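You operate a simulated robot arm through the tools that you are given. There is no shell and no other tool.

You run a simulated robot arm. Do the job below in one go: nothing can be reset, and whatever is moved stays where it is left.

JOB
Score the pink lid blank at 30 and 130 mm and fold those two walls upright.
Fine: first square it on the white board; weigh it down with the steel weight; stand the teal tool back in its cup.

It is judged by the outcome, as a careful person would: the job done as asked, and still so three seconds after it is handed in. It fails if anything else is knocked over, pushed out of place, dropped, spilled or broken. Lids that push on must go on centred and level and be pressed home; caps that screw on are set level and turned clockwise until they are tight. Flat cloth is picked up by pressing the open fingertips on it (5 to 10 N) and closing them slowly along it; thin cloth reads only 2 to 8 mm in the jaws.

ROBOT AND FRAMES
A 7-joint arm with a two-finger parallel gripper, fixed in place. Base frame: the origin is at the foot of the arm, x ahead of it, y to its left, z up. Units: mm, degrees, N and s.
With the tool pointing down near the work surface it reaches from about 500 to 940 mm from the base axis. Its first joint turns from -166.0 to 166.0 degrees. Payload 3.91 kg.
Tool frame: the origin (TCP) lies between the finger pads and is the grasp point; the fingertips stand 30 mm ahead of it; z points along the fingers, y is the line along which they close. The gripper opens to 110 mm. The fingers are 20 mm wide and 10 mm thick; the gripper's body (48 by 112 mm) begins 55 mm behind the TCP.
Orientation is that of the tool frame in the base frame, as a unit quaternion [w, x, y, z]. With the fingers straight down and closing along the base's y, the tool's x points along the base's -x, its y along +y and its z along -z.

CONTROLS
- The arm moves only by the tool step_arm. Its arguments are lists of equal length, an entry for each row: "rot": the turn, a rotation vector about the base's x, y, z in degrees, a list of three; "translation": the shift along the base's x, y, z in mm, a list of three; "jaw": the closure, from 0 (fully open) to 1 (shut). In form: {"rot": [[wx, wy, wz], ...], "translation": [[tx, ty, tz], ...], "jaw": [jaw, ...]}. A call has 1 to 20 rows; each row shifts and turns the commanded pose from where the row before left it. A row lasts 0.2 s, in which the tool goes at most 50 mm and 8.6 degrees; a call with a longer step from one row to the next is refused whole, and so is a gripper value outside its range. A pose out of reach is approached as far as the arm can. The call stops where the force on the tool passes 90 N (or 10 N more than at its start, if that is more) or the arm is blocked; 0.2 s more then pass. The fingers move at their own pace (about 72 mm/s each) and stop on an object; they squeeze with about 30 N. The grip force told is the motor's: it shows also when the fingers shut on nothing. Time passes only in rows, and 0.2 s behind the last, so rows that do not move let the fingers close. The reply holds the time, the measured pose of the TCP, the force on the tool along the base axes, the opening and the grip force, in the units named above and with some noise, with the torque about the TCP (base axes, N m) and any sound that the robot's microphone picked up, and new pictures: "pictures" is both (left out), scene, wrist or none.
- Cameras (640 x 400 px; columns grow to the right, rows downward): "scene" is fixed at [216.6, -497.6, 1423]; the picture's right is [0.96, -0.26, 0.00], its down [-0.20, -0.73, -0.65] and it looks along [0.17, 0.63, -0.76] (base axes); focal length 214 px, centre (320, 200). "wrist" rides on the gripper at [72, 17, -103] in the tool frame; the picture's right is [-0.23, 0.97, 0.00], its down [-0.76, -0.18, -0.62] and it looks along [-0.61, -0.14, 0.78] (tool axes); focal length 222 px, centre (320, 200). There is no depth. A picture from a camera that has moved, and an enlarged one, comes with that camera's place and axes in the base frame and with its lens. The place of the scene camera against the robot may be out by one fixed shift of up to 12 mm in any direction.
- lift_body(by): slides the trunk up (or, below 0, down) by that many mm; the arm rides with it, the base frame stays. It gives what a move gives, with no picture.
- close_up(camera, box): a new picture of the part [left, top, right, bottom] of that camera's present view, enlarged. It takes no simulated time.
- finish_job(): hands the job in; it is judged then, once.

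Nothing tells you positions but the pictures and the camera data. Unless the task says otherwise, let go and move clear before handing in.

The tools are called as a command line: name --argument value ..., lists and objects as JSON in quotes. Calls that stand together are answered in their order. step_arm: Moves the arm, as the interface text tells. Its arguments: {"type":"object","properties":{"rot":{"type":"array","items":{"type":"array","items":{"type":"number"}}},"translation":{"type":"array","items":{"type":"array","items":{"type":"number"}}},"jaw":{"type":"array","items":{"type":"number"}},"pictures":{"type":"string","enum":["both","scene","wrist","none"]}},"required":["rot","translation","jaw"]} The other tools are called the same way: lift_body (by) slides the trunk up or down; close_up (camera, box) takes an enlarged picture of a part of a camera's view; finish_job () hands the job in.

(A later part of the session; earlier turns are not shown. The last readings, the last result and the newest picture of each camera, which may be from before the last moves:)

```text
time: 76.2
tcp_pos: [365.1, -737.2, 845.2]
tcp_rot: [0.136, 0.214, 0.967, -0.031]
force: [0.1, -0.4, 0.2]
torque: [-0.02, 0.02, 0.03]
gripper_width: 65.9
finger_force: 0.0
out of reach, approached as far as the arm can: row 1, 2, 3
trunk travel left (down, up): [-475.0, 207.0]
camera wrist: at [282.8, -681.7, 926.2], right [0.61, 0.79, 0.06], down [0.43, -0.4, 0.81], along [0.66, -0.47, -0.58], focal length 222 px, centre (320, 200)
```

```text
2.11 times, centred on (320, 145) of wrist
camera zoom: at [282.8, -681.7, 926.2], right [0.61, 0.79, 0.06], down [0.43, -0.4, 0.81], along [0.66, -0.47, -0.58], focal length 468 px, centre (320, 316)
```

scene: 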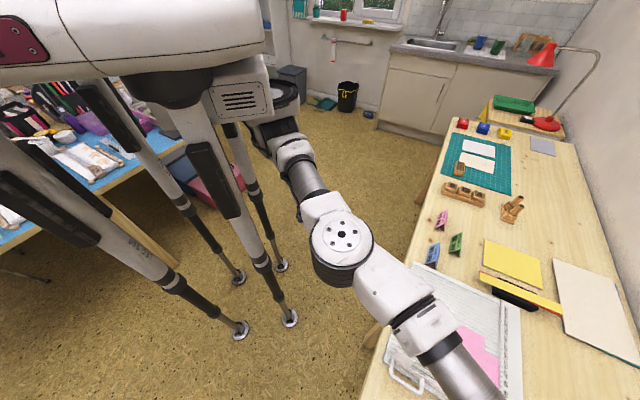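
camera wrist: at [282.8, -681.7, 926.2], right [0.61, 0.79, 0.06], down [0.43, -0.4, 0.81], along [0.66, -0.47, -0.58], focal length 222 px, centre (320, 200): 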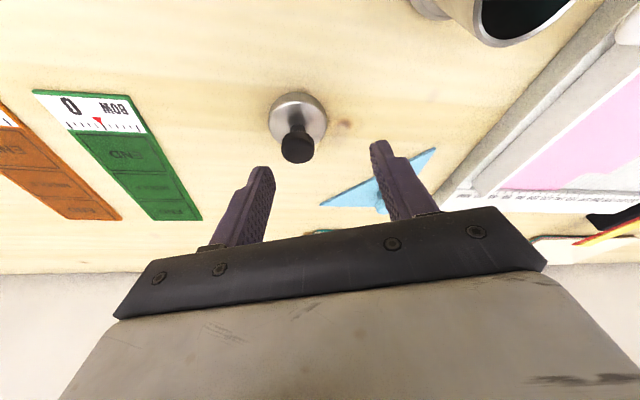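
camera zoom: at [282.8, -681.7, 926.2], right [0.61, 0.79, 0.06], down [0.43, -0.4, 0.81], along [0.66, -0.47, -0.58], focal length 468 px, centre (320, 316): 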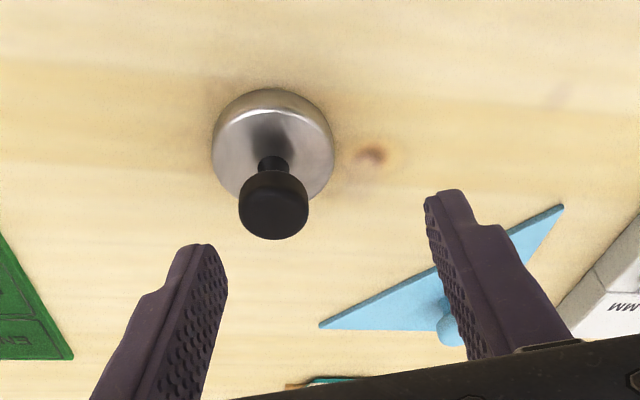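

Still ~20 mm short; I'll add more outward tilt and try to extend further.

step_arm --rot '[[-1.9, -4.1, 0], [-1.9, -4.1, 0], [0, 0, 0], [0, 0, 0], [0, 0, 0]]' --translation '[[0, -2, 0], [0, -5, 0], [0, -8, 0], [0, -8, 0], [0, 0, 0]]' --jaw '[0.4, 0.4, 0.4, 0.4, 0.4]' --pictures "wrist"

```text
time: 77.5
tcp_pos: [365.3, -753.0, 844.7]
tcp_rot: [0.212, 0.211, 0.953, -0.046]
force: [0.0, 0.6, -0.1]
torque: [0.02, -0.02, -0.01]
gripper_width: 65.9
finger_force: 0.0
out of reach, approached as far as the arm can: row 4
trunk travel left (down, up): [-475.0, 207.0]
camera wrist: at [272.5, -691.6, 909.7], right [0.6, 0.8, 0.1], down [0.31, -0.34, 0.89], along [0.74, -0.5, -0.45], focal length 222 px, centre (320, 200)
```

wrist: 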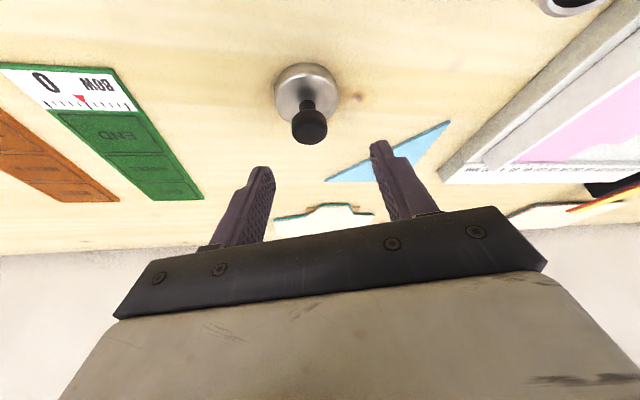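

Nearly there. I'll descend around the knob with the fingers open.

step_arm --rot '[[0, 0, 0], [0, 0, 0], [0, 0, 0], [0, 0, 0]]' --translation '[[-1, -2, -10], [-1, -2, -10], [0, -1, -8], [0, 0, 0]]' --jaw '[0.4, 0.4, 0.4, 0.4]' --pictures "wrist"

close_up --camera "wrist" --box '[180, 50, 460, 240]'

```text
time: 78.5
tcp_pos: [362.8, -756.7, 817.7]
tcp_rot: [0.212, 0.212, 0.953, -0.048]
force: [-0.7, 0.2, 0.6]
torque: [0.03, 0.03, -0.01]
gripper_width: 66.1
finger_force: 0.0
trunk travel left (down, up): [-475.0, 207.0]
camera wrist: at [270.2, -695.9, 881.3], right [0.6, 0.8, 0.1], down [0.31, -0.34, 0.89], along [0.74, -0.5, -0.45], focal length 222 px, centre (320, 200)
```

wrist: 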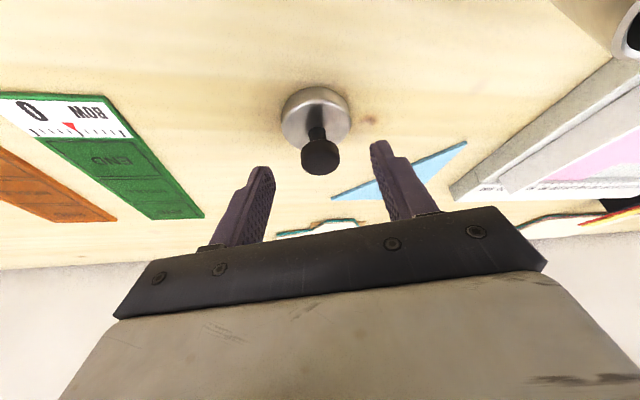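

```text
2.11 times, centred on (320, 145) of wrist
camera zoom: at [270.2, -695.9, 881.3], right [0.6, 0.8, 0.1], down [0.31, -0.34, 0.89], along [0.74, -0.5, -0.45], focal length 468 px, centre (320, 316)
```

zoom: 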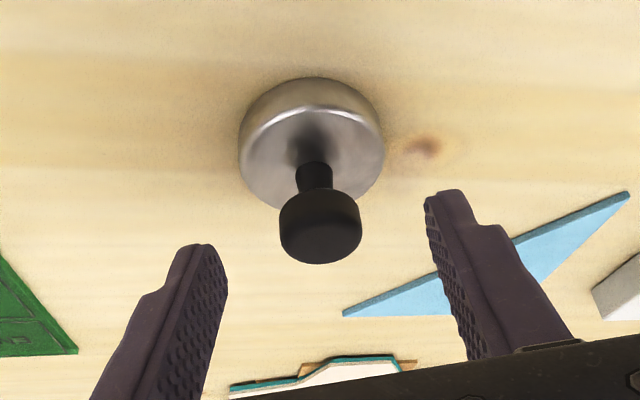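

step_arm --rot '[[0, 0, 0], [0, 0, 0], [0, 0, 0]]' --translation '[[0, 0, -5], [0, -1, -5], [0, 0, 0]]' --jaw '[0.4, 0.4, 0.4]' --pictures "wrist"

close_up --camera "wrist" --box '[180, 50, 460, 240]'

```text
time: 79.2
tcp_pos: [364.1, -757.3, 808.3]
tcp_rot: [0.212, 0.211, 0.953, -0.046]
force: [0.3, -0.2, -0.1]
torque: [0.02, 0.02, 0.01]
gripper_width: 66.0
finger_force: 0.3
trunk travel left (down, up): [-475.0, 207.0]
camera wrist: at [270.6, -696.4, 871.6], right [0.6, 0.8, 0.1], down [0.31, -0.34, 0.89], along [0.74, -0.5, -0.45], focal length 222 px, centre (320, 200)
```

wrist: 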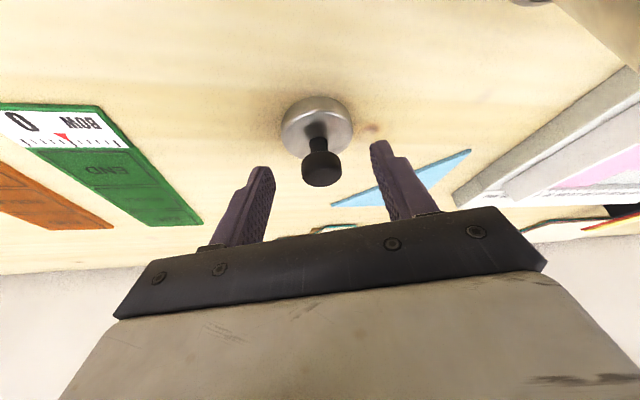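

```text
2.11 times, centred on (320, 145) of wrist
camera zoom: at [270.6, -696.4, 871.6], right [0.6, 0.8, 0.1], down [0.31, -0.34, 0.89], along [0.74, -0.5, -0.45], focal length 468 px, centre (320, 316)
```

zoom: 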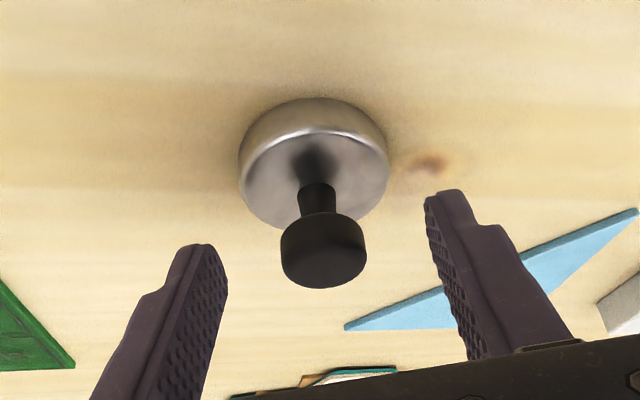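

The knob is well between the pads. I'll close on it.

step_arm --rot '[[0, 0, 0], [0, 0, 0], [0, 0, 0], [0, 0, 0], [0, 0, 0]]' --translation '[[0, 0, -1], [0, 0, 0], [0, 0, 0], [0, 0, 0], [0, 0, 0]]' --jaw '[0.55, 0.7, 0.85, 1, 1]' --pictures "wrist"

close_up --camera "wrist" --box '[180, 50, 460, 240]'

```text
time: 80.5
tcp_pos: [363.2, -758.1, 807.5]
tcp_rot: [0.212, 0.211, 0.953, -0.047]
force: [-0.1, -0.4, 0.0]
torque: [-0.01, 0.01, 0.02]
gripper_width: 24.9
finger_force: 29.8
trunk travel left (down, up): [-475.0, 207.0]
camera wrist: at [270.3, -696.1, 870.9], right [0.6, 0.8, 0.1], down [0.31, -0.34, 0.89], along [0.74, -0.5, -0.45], focal length 222 px, centre (320, 200)
```

wrist: 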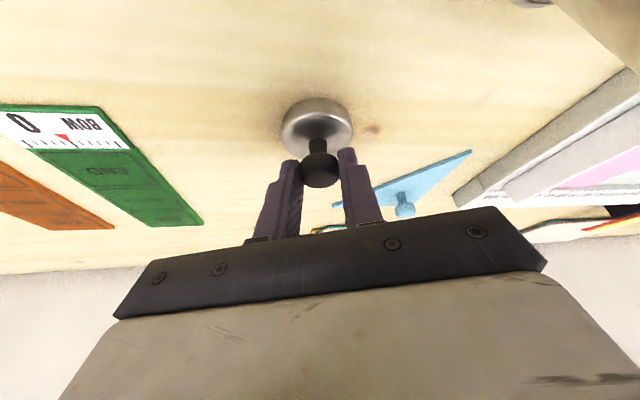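

```text
2.11 times, centred on (320, 145) of wrist
camera zoom: at [270.3, -696.1, 870.9], right [0.6, 0.8, 0.1], down [0.31, -0.34, 0.89], along [0.74, -0.5, -0.45], focal length 468 px, centre (320, 316)
```

zoom: 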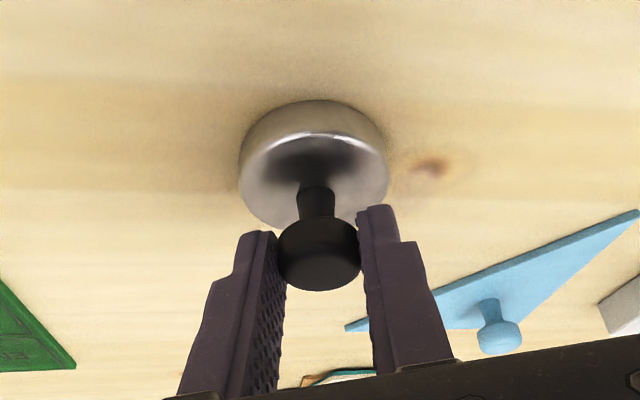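

Gripped the knob (24.9 mm, 30 N). I'll lift straight up, high enough for the camera to clear the leaning teal tool, and check the hold.

step_arm --rot '[[0, 0, 0], [0, 0, 0], [0, 0, 0], [0, 0, 0], [0, 0, 0], [0, 0, 0], [0, 0, 0], [0, 0, 0]]' --translation '[[0, 0, 4], [0, 0, 10], [-1, 2, 20], [-1, 3, 22], [-1, 3, 22], [-1, 3, 22], [0, 2, 22], [0, 0, 0]]' --jaw '[1, 1, 1, 1, 1, 1, 1, 1]'

```text
time: 82.2
tcp_pos: [359.3, -741.3, 927.9]
tcp_rot: [0.211, 0.211, 0.954, -0.046]
force: [0.1, 0.0, -2.8]
torque: [0.02, 0.02, -0.03]
gripper_width: 25.0
finger_force: 29.9
out of reach, approached as far as the arm can: row 7
trunk travel left (down, up): [-475.0, 207.0]
camera wrist: at [266.4, -679.1, 992.3], right [0.6, 0.8, 0.1], down [0.31, -0.34, 0.89], along [0.74, -0.5, -0.45], focal length 222 px, centre (320, 200)
```

scene: 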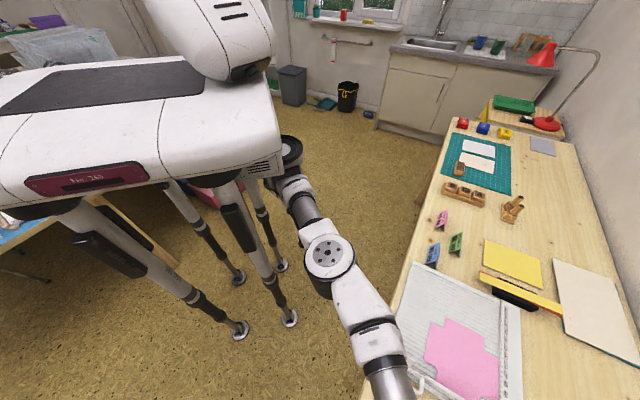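
wrist: 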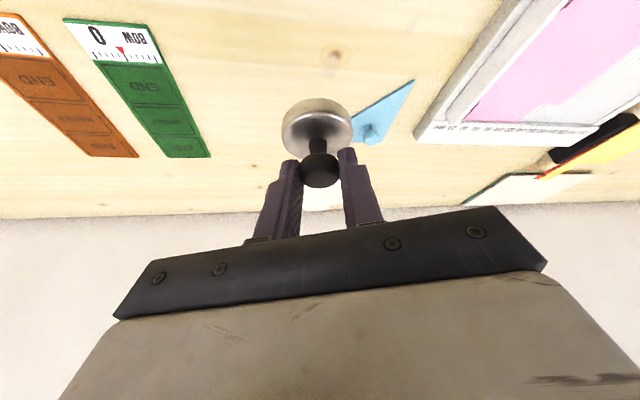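

The weight is held (about 0.29 kg). Carrying it at this height to above the blank's centre.

step_arm --rot '[[0, 0, 0], [0, 0, 0], [0, 0, 0], [0, 0, 0], [0, 0, 0], [0, 0, 0], [0, 0, 0], [0, 0, 0], [0, 0, 0], [0, 0, 0]]' --translation '[[20, 20, 0], [26, 26, 0], [26, 26, 0], [26, 26, 0], [26, 26, 0], [26, 26, 0], [26, 26, 0], [23, 22, -20], [0, 0, -25], [0, 0, 0]]' --jaw '[1, 1, 1, 1, 1, 1, 1, 1, 1, 1]'

close_up --camera "wrist" --box '[160, 0, 480, 240]'

```text
time: 84.5
tcp_pos: [558.4, -543.4, 883.1]
tcp_rot: [0.211, 0.211, 0.953, -0.046]
force: [-0.1, -0.1, -2.8]
torque: [0.02, 0.01, 0.02]
gripper_width: 25.0
finger_force: 30.1
trunk travel left (down, up): [-475.0, 207.0]
camera wrist: at [465.2, -481.5, 947.0], right [0.6, 0.8, 0.1], down [0.31, -0.34, 0.89], along [0.74, -0.5, -0.45], focal length 222 px, centre (320, 200)
```

scene: 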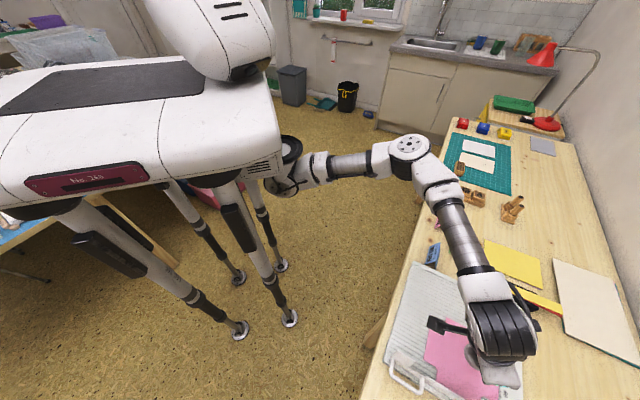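
wrist: 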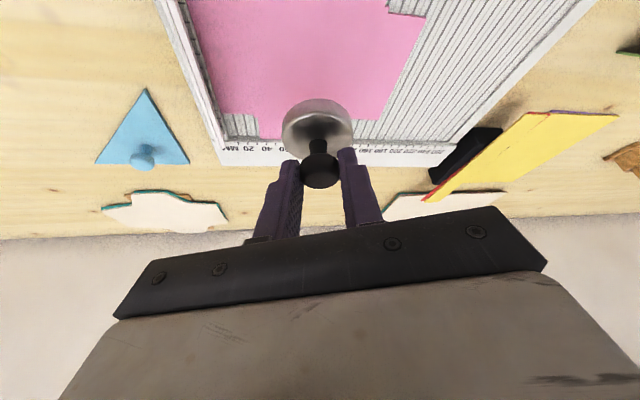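

```text
1.67 times, centred on (320, 120) of wrist
camera zoom: at [465.2, -481.5, 947.0], right [0.6, 0.8, 0.1], down [0.31, -0.34, 0.89], along [0.74, -0.5, -0.45], focal length 370 px, centre (320, 333)
```

zoom: 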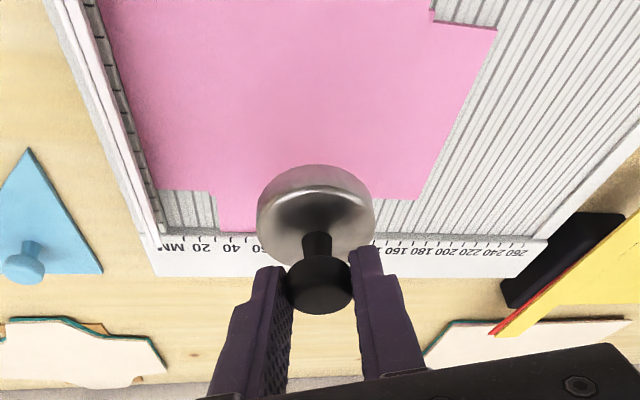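

Weight is over the centre. Lowering it: first quickly to ~12 mm above, then slowly until contact.

step_arm --rot '[[0, 0, 0], [0, 0, 0], [0, 0, 0], [0, 0, 0], [0, 0, 0]]' --translation '[[0, 0, -20], [0, 0, -15], [0, 0, -8], [0, 0, -4], [0, 0, 0]]' --jaw '[1, 1, 1, 1, 1]' --pictures "wrist"

close_up --camera "wrist" --box '[160, 0, 480, 240]'

```text
time: 85.7
tcp_pos: [558.3, -541.5, 834.8]
tcp_rot: [0.211, 0.211, 0.953, -0.046]
force: [0.3, -0.4, -2.5]
torque: [0.01, 0.03, -0.03]
gripper_width: 25.1
finger_force: 29.6
trunk travel left (down, up): [-475.0, 207.0]
camera wrist: at [465.1, -480.8, 899.5], right [0.6, 0.8, 0.1], down [0.31, -0.34, 0.89], along [0.74, -0.5, -0.45], focal length 222 px, centre (320, 200)
```

wrist: 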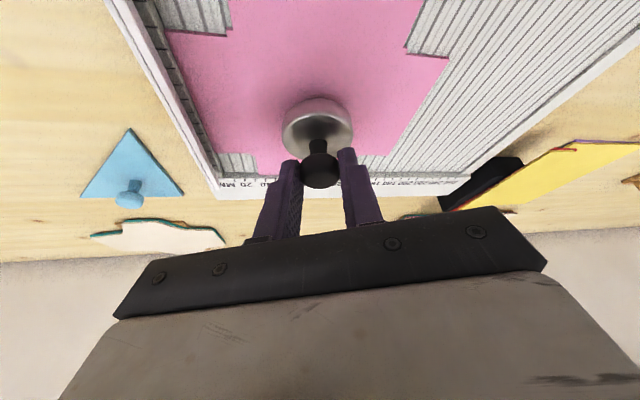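

```text
1.67 times, centred on (320, 120) of wrist
camera zoom: at [465.1, -480.8, 899.5], right [0.6, 0.8, 0.1], down [0.31, -0.34, 0.89], along [0.74, -0.5, -0.45], focal length 370 px, centre (320, 333)
```

zoom: 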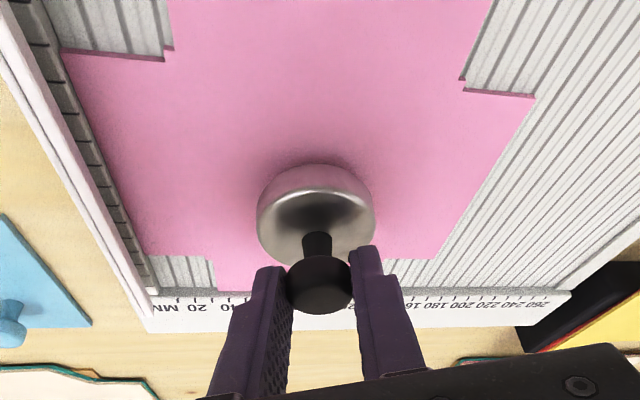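

step_arm --rot '[[0, 0, 0], [0, 0, 0], [0, 0, 0], [0, 0, 0]]' --translation '[[0, 0, -3], [0, 0, -2], [0, 0, -2], [0, 0, 0]]' --jaw '[1, 1, 1, 1]' --pictures "none"

step_arm --rot '[[0, 0, 0], [0, 0, 0], [0, 0, 0]]' --translation '[[0, 0, -1], [0, 0, -1], [0, 0, 0]]' --jaw '[1, 1, 1]' --pictures "none"

```text
time: 86.7
tcp_pos: [558.4, -542.5, 828.9]
tcp_rot: [0.211, 0.212, 0.953, -0.047]
force: [0.0, 1.0, -2.8]
torque: [0.02, -0.01, 0.01]
gripper_width: 24.8
finger_force: 30.3
trunk travel left (down, up): [-475.0, 207.0]
```

```text
time: 87.5
tcp_pos: [556.9, -542.9, 827.8]
tcp_rot: [0.211, 0.212, 0.953, -0.047]
force: [0.3, 0.6, -2.8]
torque: [0.01, 0.05, 0.0]
gripper_width: 25.1
finger_force: 29.7
trunk travel left (down, up): [-475.0, 207.0]
```

step_arm --rot '[[0, 0, 0], [0, 0, 0], [0, 0, 0]]' --translation '[[0, 0, -1], [0, 0, -1], [0, 0, 0]]' --jaw '[1, 1, 1]' --pictures "none"

step_arm --rot '[[0, 0, 0], [0, 0, 0]]' --translation '[[0, 0, -1], [0, 0, 0]]' --jaw '[1, 1]' --pictures "none"

```text
time: 88.2
tcp_pos: [558.6, -541.9, 825.6]
tcp_rot: [0.211, 0.212, 0.953, -0.048]
force: [0.6, -0.6, -2.6]
torque: [0.02, 0.05, 0.01]
gripper_width: 24.6
finger_force: 30.3
trunk travel left (down, up): [-475.0, 207.0]
```

```text
time: 88.8
tcp_pos: [558.8, -541.8, 824.0]
tcp_rot: [0.211, 0.211, 0.953, -0.046]
force: [0.7, 0.4, -2.8]
torque: [0.01, 0.01, 0.0]
gripper_width: 25.0
finger_force: 30.1
trunk travel left (down, up): [-475.0, 207.0]
```

step_arm --rot '[[0, 0, 0], [0, 0, 0]]' --translation '[[0, 0, -1], [0, 0, 0]]' --jaw '[1, 1]' --pictures "none"

step_arm --rot '[[0, 0, 0], [0, 0, 0]]' --translation '[[0, 0, -1], [0, 0, 0]]' --jaw '[1, 1]' --pictures "none"

step_arm --rot '[[0, 0, 0], [0, 0, 0]]' --translation '[[0, 0, -1], [0, 0, 0]]' --jaw '[1, 1]' --pictures "none"

```text
time: 89.5
tcp_pos: [558.5, -542.5, 823.3]
tcp_rot: [0.213, 0.211, 0.953, -0.047]
force: [-0.8, -0.5, 0.1]
torque: [0.0, 0.0, 0.01]
gripper_width: 24.8
finger_force: 30.3
trunk travel left (down, up): [-475.0, 207.0]
```

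```text
time: 90.0
tcp_pos: [557.8, -542.5, 822.3]
tcp_rot: [0.211, 0.211, 0.953, -0.048]
force: [0.3, -0.1, 5.5]
torque: [-0.02, -0.07, -0.01]
gripper_width: 25.0
finger_force: 30.2
trunk travel left (down, up): [-475.0, 207.0]
```

```text
time: 90.7
tcp_pos: [559.2, -542.2, 822.8]
tcp_rot: [0.213, 0.211, 0.953, -0.048]
force: [0.7, -1.4, 12.7]
torque: [-0.07, -0.16, -0.02]
gripper_width: 24.9
finger_force: 29.9
trunk travel left (down, up): [-475.0, 207.0]
```

Contact at TCP z≈823, so the weight rests on the card. I'll relieve the press, open, and retreat upward.

step_arm --rot '[[0, 0, 0], [0, 0, 0], [0, 0, 0], [0, 0, 0], [0, 0, 0], [0, 0, 0], [0, 0, 0], [0, 0, 0]]' --translation '[[0, 0, 2], [0, 0, 0], [0, 0, 0], [0, 0, 0], [0, 0, 10], [0, 0, 30], [0, 0, 40], [0, 0, 0]]' --jaw '[1, 0.7, 0.5, 0.4, 0.4, 0.4, 0.4, 0.4]'

close_up --camera "wrist" --box '[160, 0, 480, 240]'

close_up --camera "scene" --box '[390, 290, 530, 400]'

```text
time: 92.5
tcp_pos: [557.8, -542.1, 902.4]
tcp_rot: [0.212, 0.211, 0.953, -0.047]
force: [-0.2, -0.2, 0.9]
torque: [0.0, -0.02, 0.0]
gripper_width: 65.9
finger_force: 0.1
trunk travel left (down, up): [-475.0, 207.0]
camera wrist: at [465.5, -480.7, 966.9], right [0.6, 0.8, 0.1], down [0.31, -0.34, 0.89], along [0.74, -0.5, -0.45], focal length 222 px, centre (320, 200)
```

scene: 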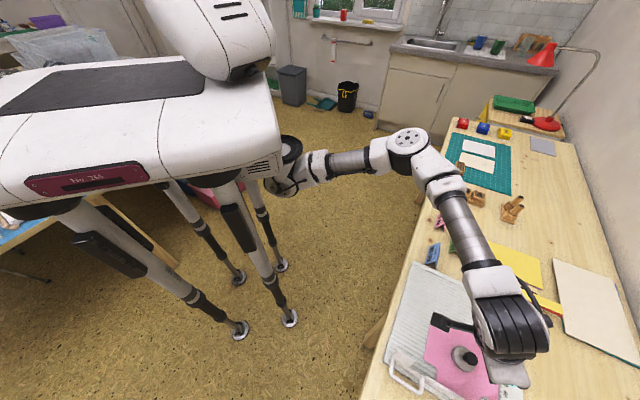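
wrist: 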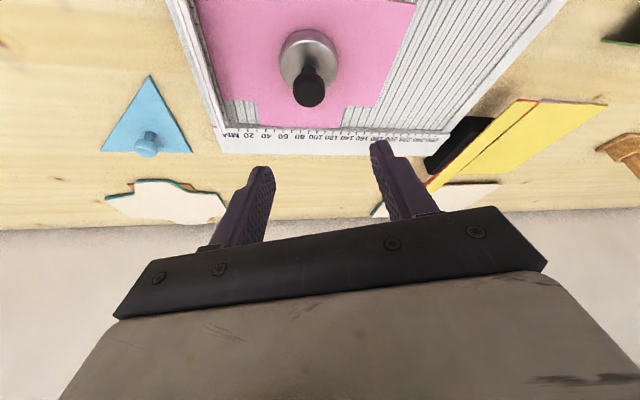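

```text
1.67 times, centred on (320, 120) of wrist
camera zoom: at [465.5, -480.7, 966.9], right [0.6, 0.8, 0.1], down [0.31, -0.34, 0.89], along [0.74, -0.5, -0.45], focal length 370 px, centre (320, 333)
```

zoom: 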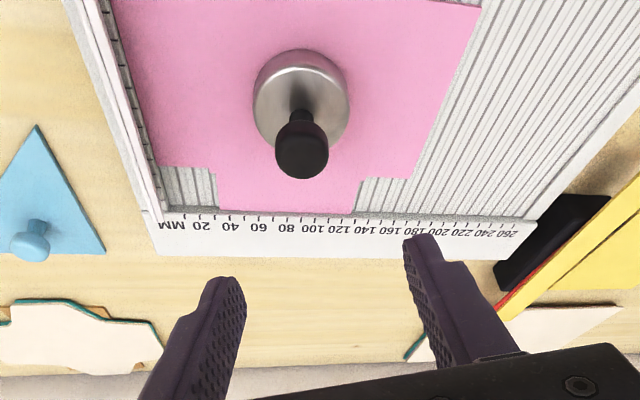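

```text
3.64 times, centred on (460, 345) of scene
camera zoom: at [216.6, -497.6, 1423.0], right [0.96, -0.26, 0.0], down [-0.2, -0.73, -0.65], along [0.17, 0.63, -0.76], focal length 780 px, centre (-189, -327)
```

zoom: 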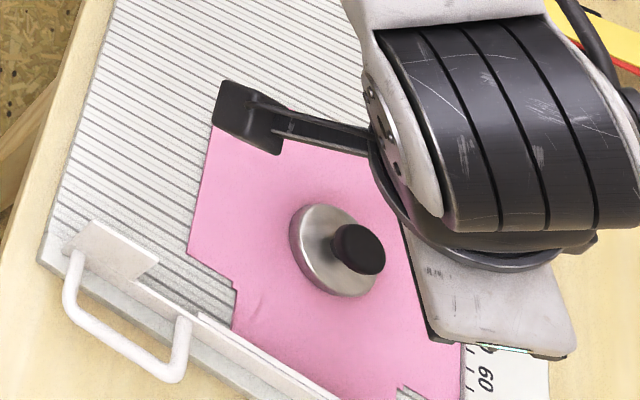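

The weight stands centred on the squared blank. Now for the teal tool: I'll undo the tilt, turn to yaw ≈14° and go above the cup (keeping above z≈980) to measure how the tool leans.

step_arm --rot '[[3.45, 7.4, 0], [3.45, 7.4, 0], [3.45, 7.4, 0], [0, 0, 7.8], [0, 0, 7.8], [0, 0, 7.8], [0, 0, 7.8], [0, 0, 7.8], [0, 0, 0]]' --translation '[[0, 0, 26], [0, 0, 26], [0, 0, 26], [-38, -16, 0], [-38, -16, 0], [-38, -16, 0], [-38, -16, 0], [-38, -16, 0], [0, 0, 0]]' --jaw '[0.4, 0.4, 0.4, 0.4, 0.4, 0.4, 0.4, 0.4, 0.4]' --pictures "wrist"

close_up --camera "wrist" --box '[200, 0, 480, 180]'

```text
time: 94.5
tcp_pos: [368.0, -622.6, 981.4]
tcp_rot: [0.004, -0.123, 0.992, 0.0]
force: [0.3, -0.2, 0.3]
torque: [-0.03, -0.02, -0.01]
gripper_width: 66.2
finger_force: 0.1
trunk travel left (down, up): [-475.0, 207.0]
camera wrist: at [292.1, -624.0, 1085.3], right [-0.02, 1.0, 0.0], down [0.78, 0.01, 0.63], along [0.63, 0.01, -0.78], focal length 222 px, centre (320, 200)
```

wrist: 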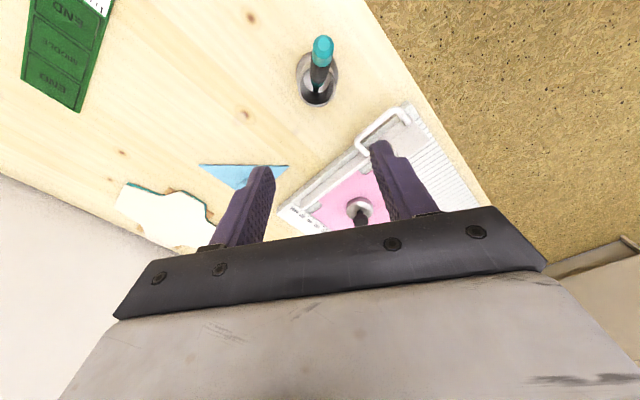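

```text
2.22 times, centred on (340, 90) of wrist
camera zoom: at [292.1, -624.0, 1085.3], right [-0.02, 1.0, 0.0], down [0.78, 0.01, 0.63], along [0.63, 0.01, -0.78], focal length 494 px, centre (276, 444)
```

zoom: 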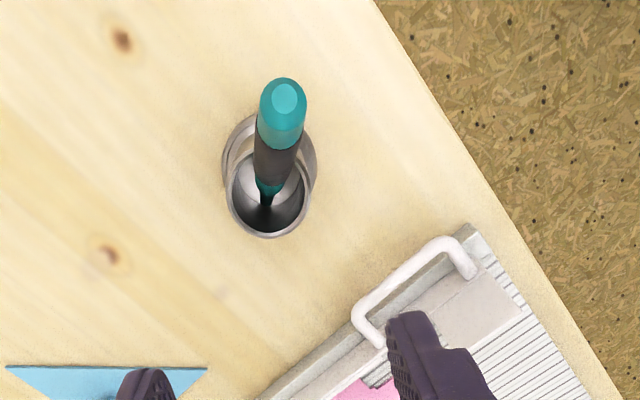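

Clear view: the cup is at about (345, −627) with rim z≈822; the tool leans ~24° toward −x (tip ≈(366, −629, 757), top ≈(305, −621, 895)). I'll align the gripper with the tool's axis (yaw −7.5°, tilt 24°) above its top end.

step_arm --rot '[[0, 0, -7.2], [0, 0, -7.2], [0, 0, -7.2], [-1.04, -7.93, 0], [-1.04, -7.93, 0], [-1.04, -7.93, 0], [0, 0, 0]]' --translation '[[-10, 0, 0], [-10, 0, 0], [-10, 0, 0], [-16, 1, 0], [-16, 1, 0], [-16, 1, -10], [0, 0, 0]]' --jaw '[0.4, 0.4, 0.4, 0.4, 0.4, 0.4, 0.4]'

close_up --camera "wrist" --box '[180, 30, 480, 240]'

```text
time: 96.0
tcp_pos: [289.8, -619.4, 971.1]
tcp_rot: [0.213, 0.065, 0.975, -0.013]
force: [-0.3, 0.0, -0.3]
torque: [-0.02, -0.01, -0.04]
gripper_width: 66.0
finger_force: 0.0
trunk travel left (down, up): [-475.0, 207.0]
camera wrist: at [183.0, -588.6, 1036.0], right [0.33, 0.94, 0.1], down [0.41, -0.23, 0.88], along [0.85, -0.26, -0.46], focal length 222 px, centre (320, 200)
```

scene: 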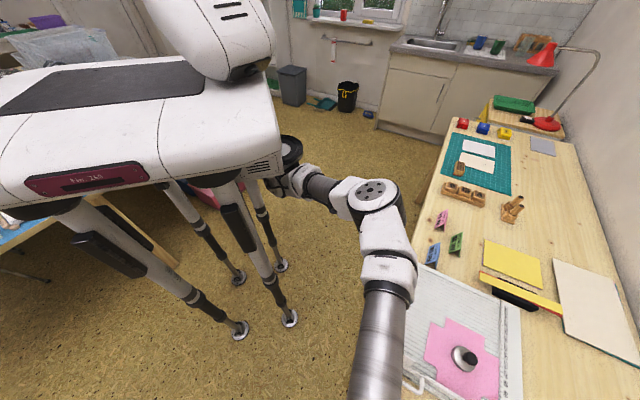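
wrist: 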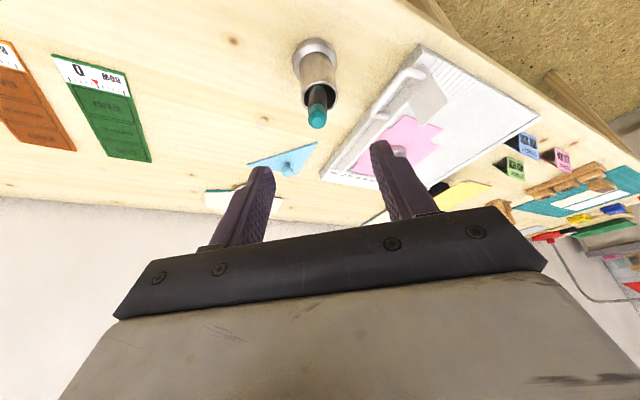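

```text
1.90 times, centred on (330, 135) of wrist
camera zoom: at [183.0, -588.6, 1036.0], right [0.33, 0.94, 0.1], down [0.41, -0.23, 0.88], along [0.85, -0.26, -0.46], focal length 423 px, centre (301, 324)
```

zoom: 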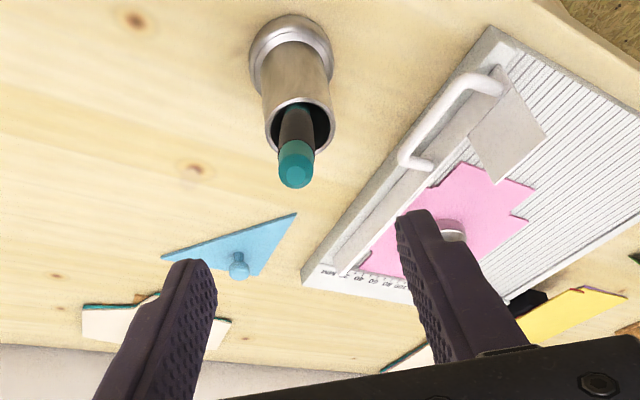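

The second ray confirms the tool's top at (304, −621, 901). The gripper is aligned with its axis; moving down along that axis so the tool comes between the open fingers.

step_arm --rot '[[0, 0, 0], [0, 0, 0], [0, 0, 0], [0, 0, 0]]' --translation '[[-3.6, 0.5, -28], [7.9, -1.05, -18.3], [7.9, -1.05, -18.3], [0, 0, 0]]' --jaw '[0.4, 0.4, 0.4, 0.4]' --pictures "wrist"

close_up --camera "wrist" --box '[180, 30, 480, 240]'

```text
time: 97.0
tcp_pos: [301.9, -621.7, 906.7]
tcp_rot: [0.212, 0.065, 0.975, -0.014]
force: [0.9, 0.0, -0.2]
torque: [0.02, 0.0, 0.02]
gripper_width: 65.9
finger_force: 0.1
trunk travel left (down, up): [-475.0, 207.0]
camera wrist: at [195.9, -590.5, 972.0], right [0.33, 0.94, 0.1], down [0.41, -0.23, 0.88], along [0.85, -0.26, -0.46], focal length 222 px, centre (320, 200)
```

wrist: 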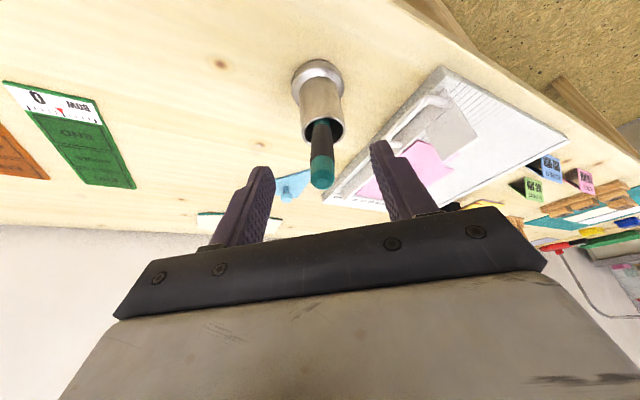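

```text
1.90 times, centred on (330, 135) of wrist
camera zoom: at [195.9, -590.5, 972.0], right [0.33, 0.94, 0.1], down [0.41, -0.23, 0.88], along [0.85, -0.26, -0.46], focal length 423 px, centre (301, 324)
```

zoom: 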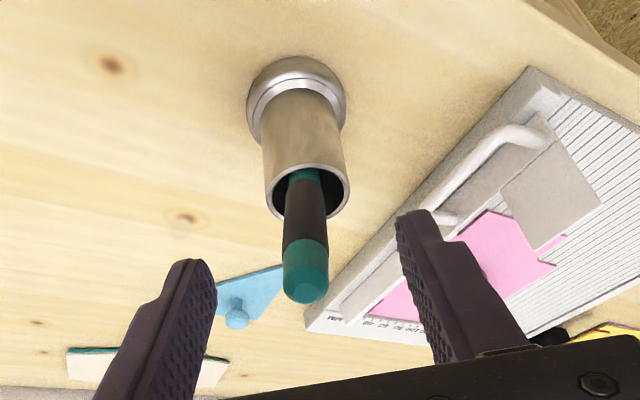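

step_arm --rot '[[0, 0, 0], [0, 0, 0], [0, 0, 0], [0, 0, 0]]' --translation '[[5.3, -0.7, -12.2], [5.3, -0.7, -12.2], [5.3, -0.7, -12.2], [0, 0, 0]]' --jaw '[0.4, 0.4, 0.4, 0.4]' --pictures "wrist"

close_up --camera "wrist" --box '[180, 60, 480, 270]'

```text
time: 98.0
tcp_pos: [319.2, -622.8, 869.2]
tcp_rot: [0.211, 0.065, 0.975, -0.013]
force: [0.4, 0.5, 0.7]
torque: [0.04, 0.0, 0.02]
gripper_width: 66.3
finger_force: 0.1
trunk travel left (down, up): [-475.0, 207.0]
camera wrist: at [212.1, -592.2, 934.5], right [0.33, 0.94, 0.1], down [0.41, -0.23, 0.88], along [0.85, -0.26, -0.46], focal length 222 px, centre (320, 200)
```

wrist: 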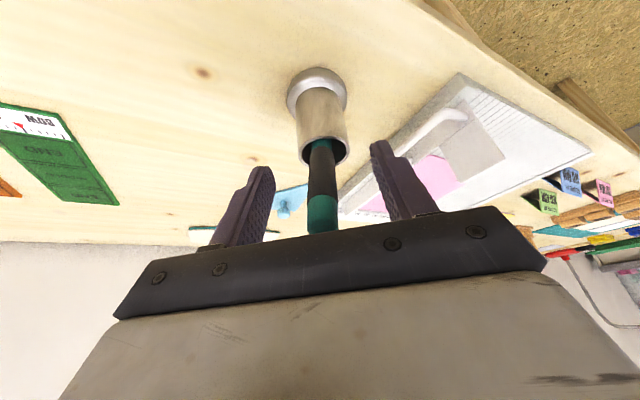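

```text
1.90 times, centred on (330, 165) of wrist
camera zoom: at [212.1, -592.2, 934.5], right [0.33, 0.94, 0.1], down [0.41, -0.23, 0.88], along [0.85, -0.26, -0.46], focal length 423 px, centre (301, 267)
```

zoom: 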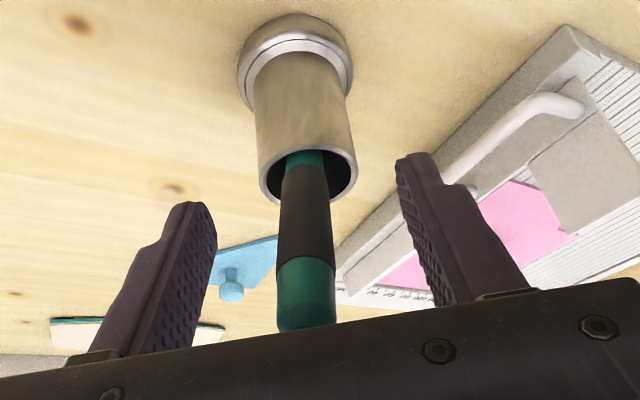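

The tool is centred between the pads, clear of the cup rim. Closing the grip.

step_arm --rot '[[0, 0, 0], [0, 0, 0], [0, 0, 0], [0, 0, 0], [0, 0, 0], [0, 0, 0]]' --translation '[[0, 0, 0], [0, 0, 0], [0, 0, 0], [0, 0, 0], [0, 0, 0], [0, 0, 0]]' --jaw '[0.55, 0.7, 0.8, 0.9, 1, 1]' --pictures "wrist"

close_up --camera "wrist" --box '[180, 60, 480, 270]'

```text
time: 99.5
tcp_pos: [319.3, -623.5, 870.7]
tcp_rot: [0.213, 0.065, 0.975, -0.013]
force: [0.9, 0.3, 0.8]
torque: [-0.03, -0.09, -0.04]
gripper_width: 15.3
finger_force: 29.6
trunk travel left (down, up): [-475.0, 207.0]
camera wrist: at [212.2, -592.2, 934.9], right [0.33, 0.94, 0.1], down [0.41, -0.23, 0.88], along [0.85, -0.26, -0.46], focal length 222 px, centre (320, 200)
```

wrist: 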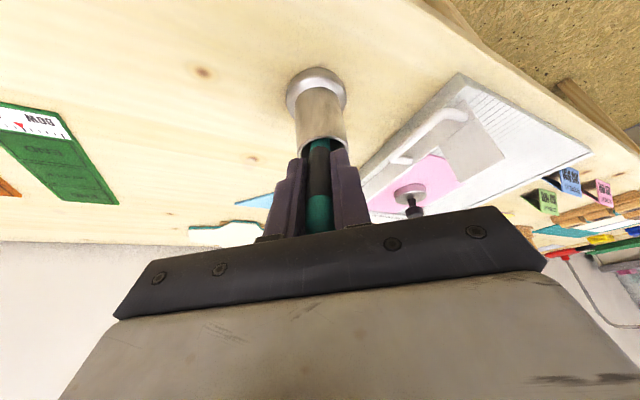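

```text
1.90 times, centred on (330, 165) of wrist
camera zoom: at [212.2, -592.2, 934.9], right [0.33, 0.94, 0.1], down [0.41, -0.23, 0.88], along [0.85, -0.26, -0.46], focal length 423 px, centre (301, 267)
```

zoom: 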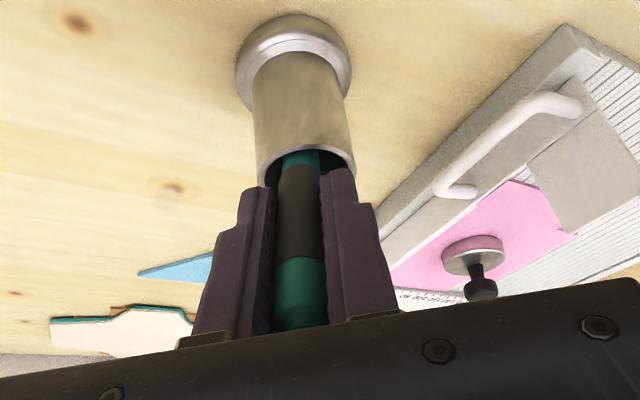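

Gripped (15.3 mm). Drawing the tool out of the cup along its own axis.

step_arm --rot '[[0, 0, 0], [0, 0, 0], [0, 0, 0], [0, 0, 0], [0, 0, 0], [0, 0, 0], [0, 0, 0], [0, 0, 0]]' --translation '[[-4, 0.5, 9.1], [-8, 1.06, 18.3], [-8, 1.06, 18.3], [-8, 1.06, 18.3], [-8, 1.06, 18.3], [-8, 1.06, 18.3], [-4, 0.5, 9.1], [0, 0, 0]]' --jaw '[1, 1, 1, 1, 1, 1, 1, 1]'

close_up --camera "wrist" --box '[180, 60, 480, 270]'

```text
time: 101.2
tcp_pos: [269.1, -617.0, 979.2]
tcp_rot: [0.212, 0.065, 0.975, -0.013]
force: [0.1, -0.2, -0.5]
torque: [0.02, 0.01, 0.0]
gripper_width: 15.6
finger_force: 29.8
trunk travel left (down, up): [-475.0, 207.0]
camera wrist: at [163.9, -585.4, 1044.9], right [0.33, 0.94, 0.1], down [0.41, -0.23, 0.88], along [0.85, -0.26, -0.46], focal length 222 px, centre (320, 200)
```

scene: 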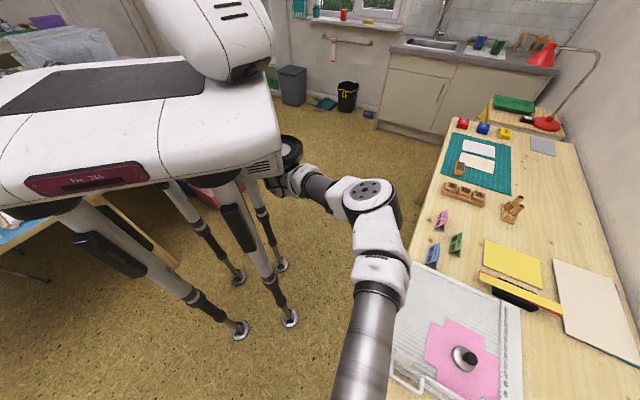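
wrist: 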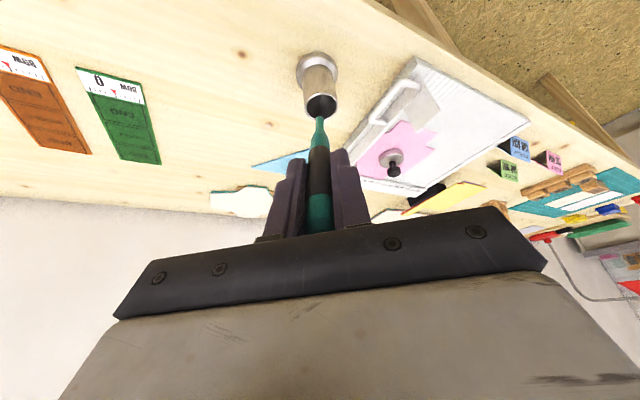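

```text
1.90 times, centred on (330, 165) of wrist
camera zoom: at [163.9, -585.4, 1044.9], right [0.33, 0.94, 0.1], down [0.41, -0.23, 0.88], along [0.85, -0.26, -0.46], focal length 423 px, centre (301, 267)
```

zoom: 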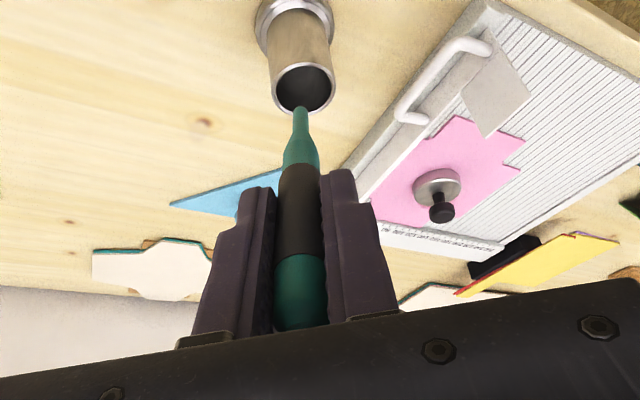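

The tool is out and aligned with the gripper; its tip should be about 122 mm ahead of the TCP. I'll swing over to the board, turning about vertical so the tool leans along the grooves (tip pointing outward).

step_arm --rot '[[0, 0, -7.5], [0, 0, -7.5], [0, 0, -7.5], [0, 0, -7.5], [0, 0, -7.5], [0, 0, 0]]' --translation '[[41.4, 17.8, -4], [41.4, 17.8, -4], [41.4, 17.8, -4], [41.4, 17.8, -4], [41.4, 17.8, -4], [0, 0, 0]]' --jaw '[1, 1, 1, 1, 1, 1]' --pictures "wrist"

close_up --camera "wrist" --box '[220, 20, 440, 200]'

```text
time: 102.7
tcp_pos: [478.7, -527.6, 958.9]
tcp_rot: [0.197, 0.376, 0.902, -0.081]
force: [-0.6, -0.4, -0.8]
torque: [0.0, 0.0, 0.02]
gripper_width: 15.4
finger_force: 30.1
trunk travel left (down, up): [-475.0, 207.0]
camera wrist: at [412.5, -438.8, 1024.3], right [0.84, 0.54, 0.1], down [0.18, -0.43, 0.88], along [0.52, -0.72, -0.46], focal length 222 px, centre (320, 200)
```

wrist: 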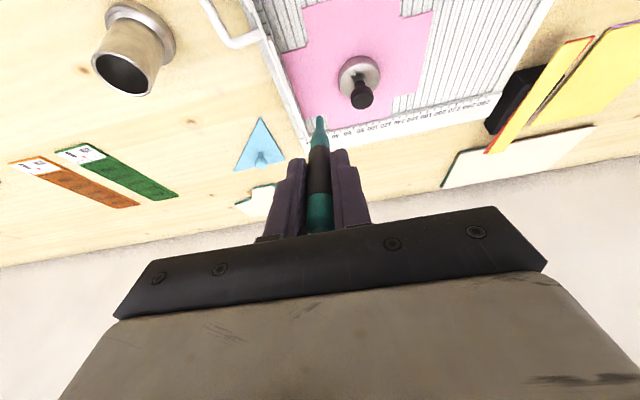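

```text
2.22 times, centred on (330, 110) of wrist
camera zoom: at [412.5, -438.8, 1024.3], right [0.84, 0.54, 0.1], down [0.18, -0.43, 0.88], along [0.52, -0.72, -0.46], focal length 494 px, centre (298, 400)
```

zoom: 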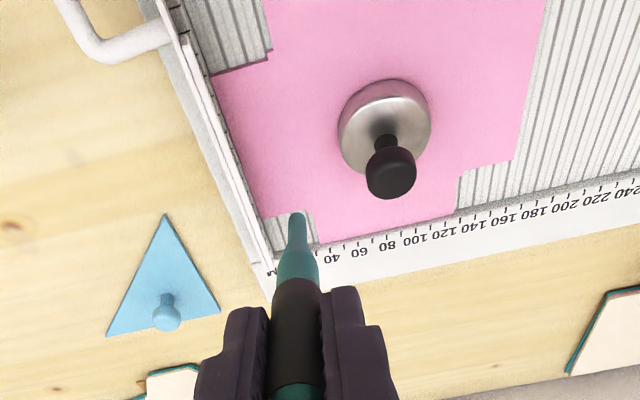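

The tool tip is a blunt rounded end about 124 mm ahead of the TCP and well centred. I'll lower it to just above the card near the near end of the 30 mm line to check alignment against the notch corner and groove.

step_arm --rot '[[0, 0, 0], [0, 0, 0], [0, 0, 0], [0, 0, 0], [0, 0, 0]]' --translation '[[-7, 5.5, -20], [-7.4, 5.8, -20], [0, 0, -15], [0, 0, -12], [0, 0, 0]]' --jaw '[1, 1, 1, 1, 1]' --pictures "wrist"

close_up --camera "wrist" --box '[220, 20, 420, 180]'

close_up --camera "wrist" --box '[280, 70, 380, 150]'

```text
time: 103.8
tcp_pos: [462.7, -515.6, 893.3]
tcp_rot: [0.197, 0.374, 0.903, -0.081]
force: [-0.2, -0.4, -0.2]
torque: [-0.01, 0.03, -0.03]
gripper_width: 15.4
finger_force: 30.0
trunk travel left (down, up): [-475.0, 207.0]
camera wrist: at [397.5, -427.8, 957.2], right [0.84, 0.54, 0.1], down [0.18, -0.43, 0.88], along [0.52, -0.72, -0.46], focal length 222 px, centre (320, 200)
```

wrist: 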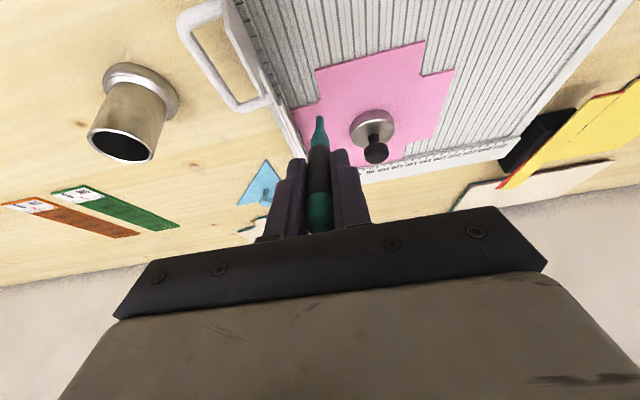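

```text
2.50 times, centred on (320, 100) of wrist
camera zoom: at [397.5, -427.8, 957.2], right [0.84, 0.54, 0.1], down [0.18, -0.43, 0.88], along [0.52, -0.72, -0.46], focal length 555 px, centre (320, 450)
```

zoom: 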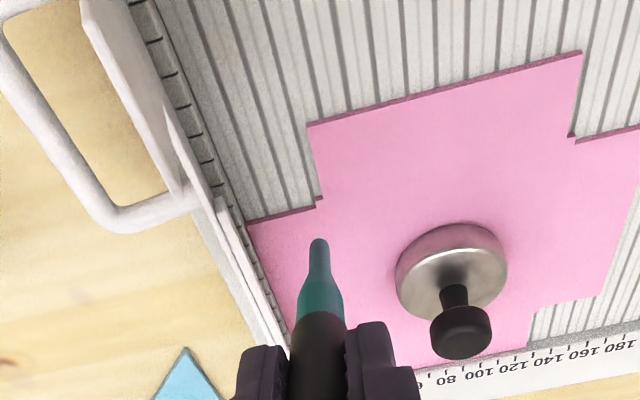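

```text
5.00 times, centred on (330, 110) of wrist
camera zoom: at [397.5, -427.8, 957.2], right [0.84, 0.54, 0.1], down [0.18, -0.43, 0.88], along [0.52, -0.72, -0.46], focal length 1111 px, centre (270, 650)
```

zoom: 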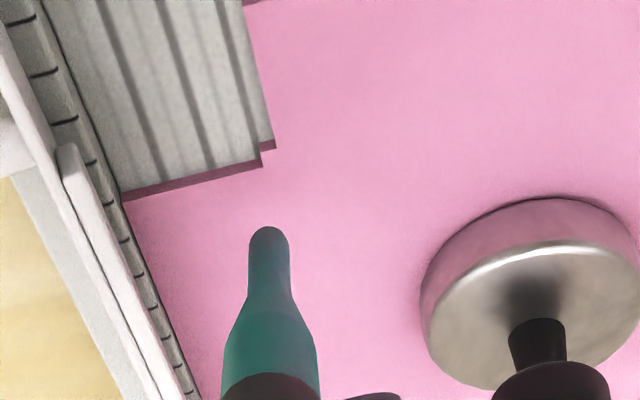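

Tip and notch corner agree closely (both at about U = −37.4). I'll zoom further to check the 30 mm groove line against the tip.

close_up --camera "wrist" --box '[300, 70, 350, 120]'

close_up --camera "scene" --box '[400, 320, 500, 400]'

```text
8.00 times, centred on (325, 95) of wrist
camera zoom: at [397.5, -427.8, 957.2], right [0.84, 0.54, 0.1], down [0.18, -0.43, 0.88], along [0.52, -0.72, -0.46], focal length 1777 px, centre (280, 1040)
```

zoom: 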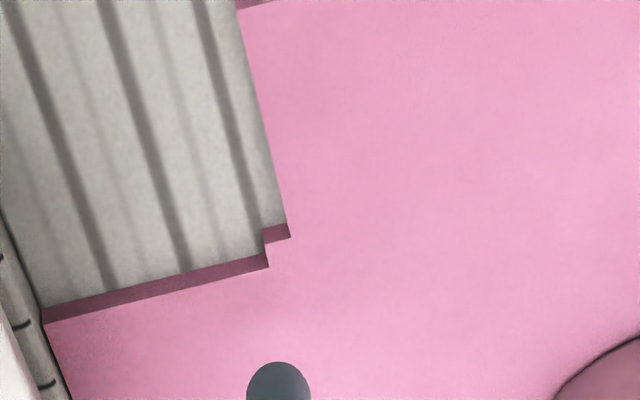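

```text
5.00 times, centred on (450, 360) of scene
camera zoom: at [216.6, -497.6, 1423.0], right [0.96, -0.26, 0.0], down [-0.2, -0.73, -0.65], along [0.17, 0.63, -0.76], focal length 1072 px, centre (-330, -600)
```

zoom: 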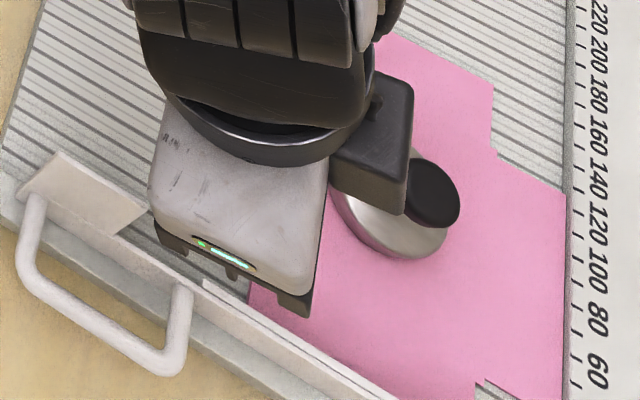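

Groove 3 (30 mm) is just inside the notch corner and the tip is within ~0.5 mm of it. I'll shift 0.6 mm and move to the far end of the 30 mm line, still above the card.

step_arm --rot '[[0, 0, 0], [0, 0, 0], [0, 0, 0], [0, 0, 0]]' --translation '[[20.9, -20.6, 0], [20.9, -20.6, 0], [20.9, -20.6, 0], [0, 0, 0]]' --jaw '[1, 1, 1, 1]' --pictures "wrist"

close_up --camera "wrist" --box '[270, 40, 390, 140]'

```text
time: 104.8
tcp_pos: [526.2, -577.4, 892.2]
tcp_rot: [0.196, 0.375, 0.903, -0.08]
force: [-0.7, -0.2, -0.2]
torque: [0.05, -0.01, -0.01]
gripper_width: 15.5
finger_force: 29.5
trunk travel left (down, up): [-475.0, 207.0]
camera wrist: at [460.2, -488.9, 957.4], right [0.84, 0.54, 0.1], down [0.18, -0.43, 0.88], along [0.52, -0.72, -0.46], focal length 222 px, centre (320, 200)
```

wrist: 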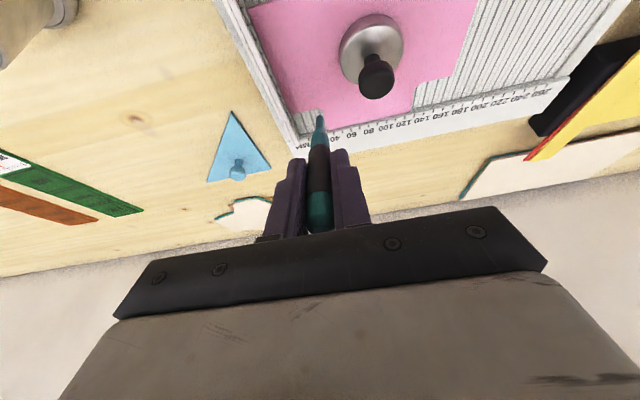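

```text
4.00 times, centred on (330, 90) of wrist
camera zoom: at [460.2, -488.9, 957.4], right [0.84, 0.54, 0.1], down [0.18, -0.43, 0.88], along [0.52, -0.72, -0.46], focal length 888 px, centre (280, 640)
```

zoom: 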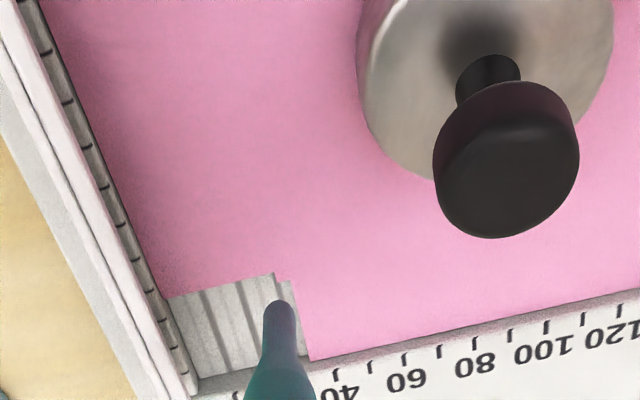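

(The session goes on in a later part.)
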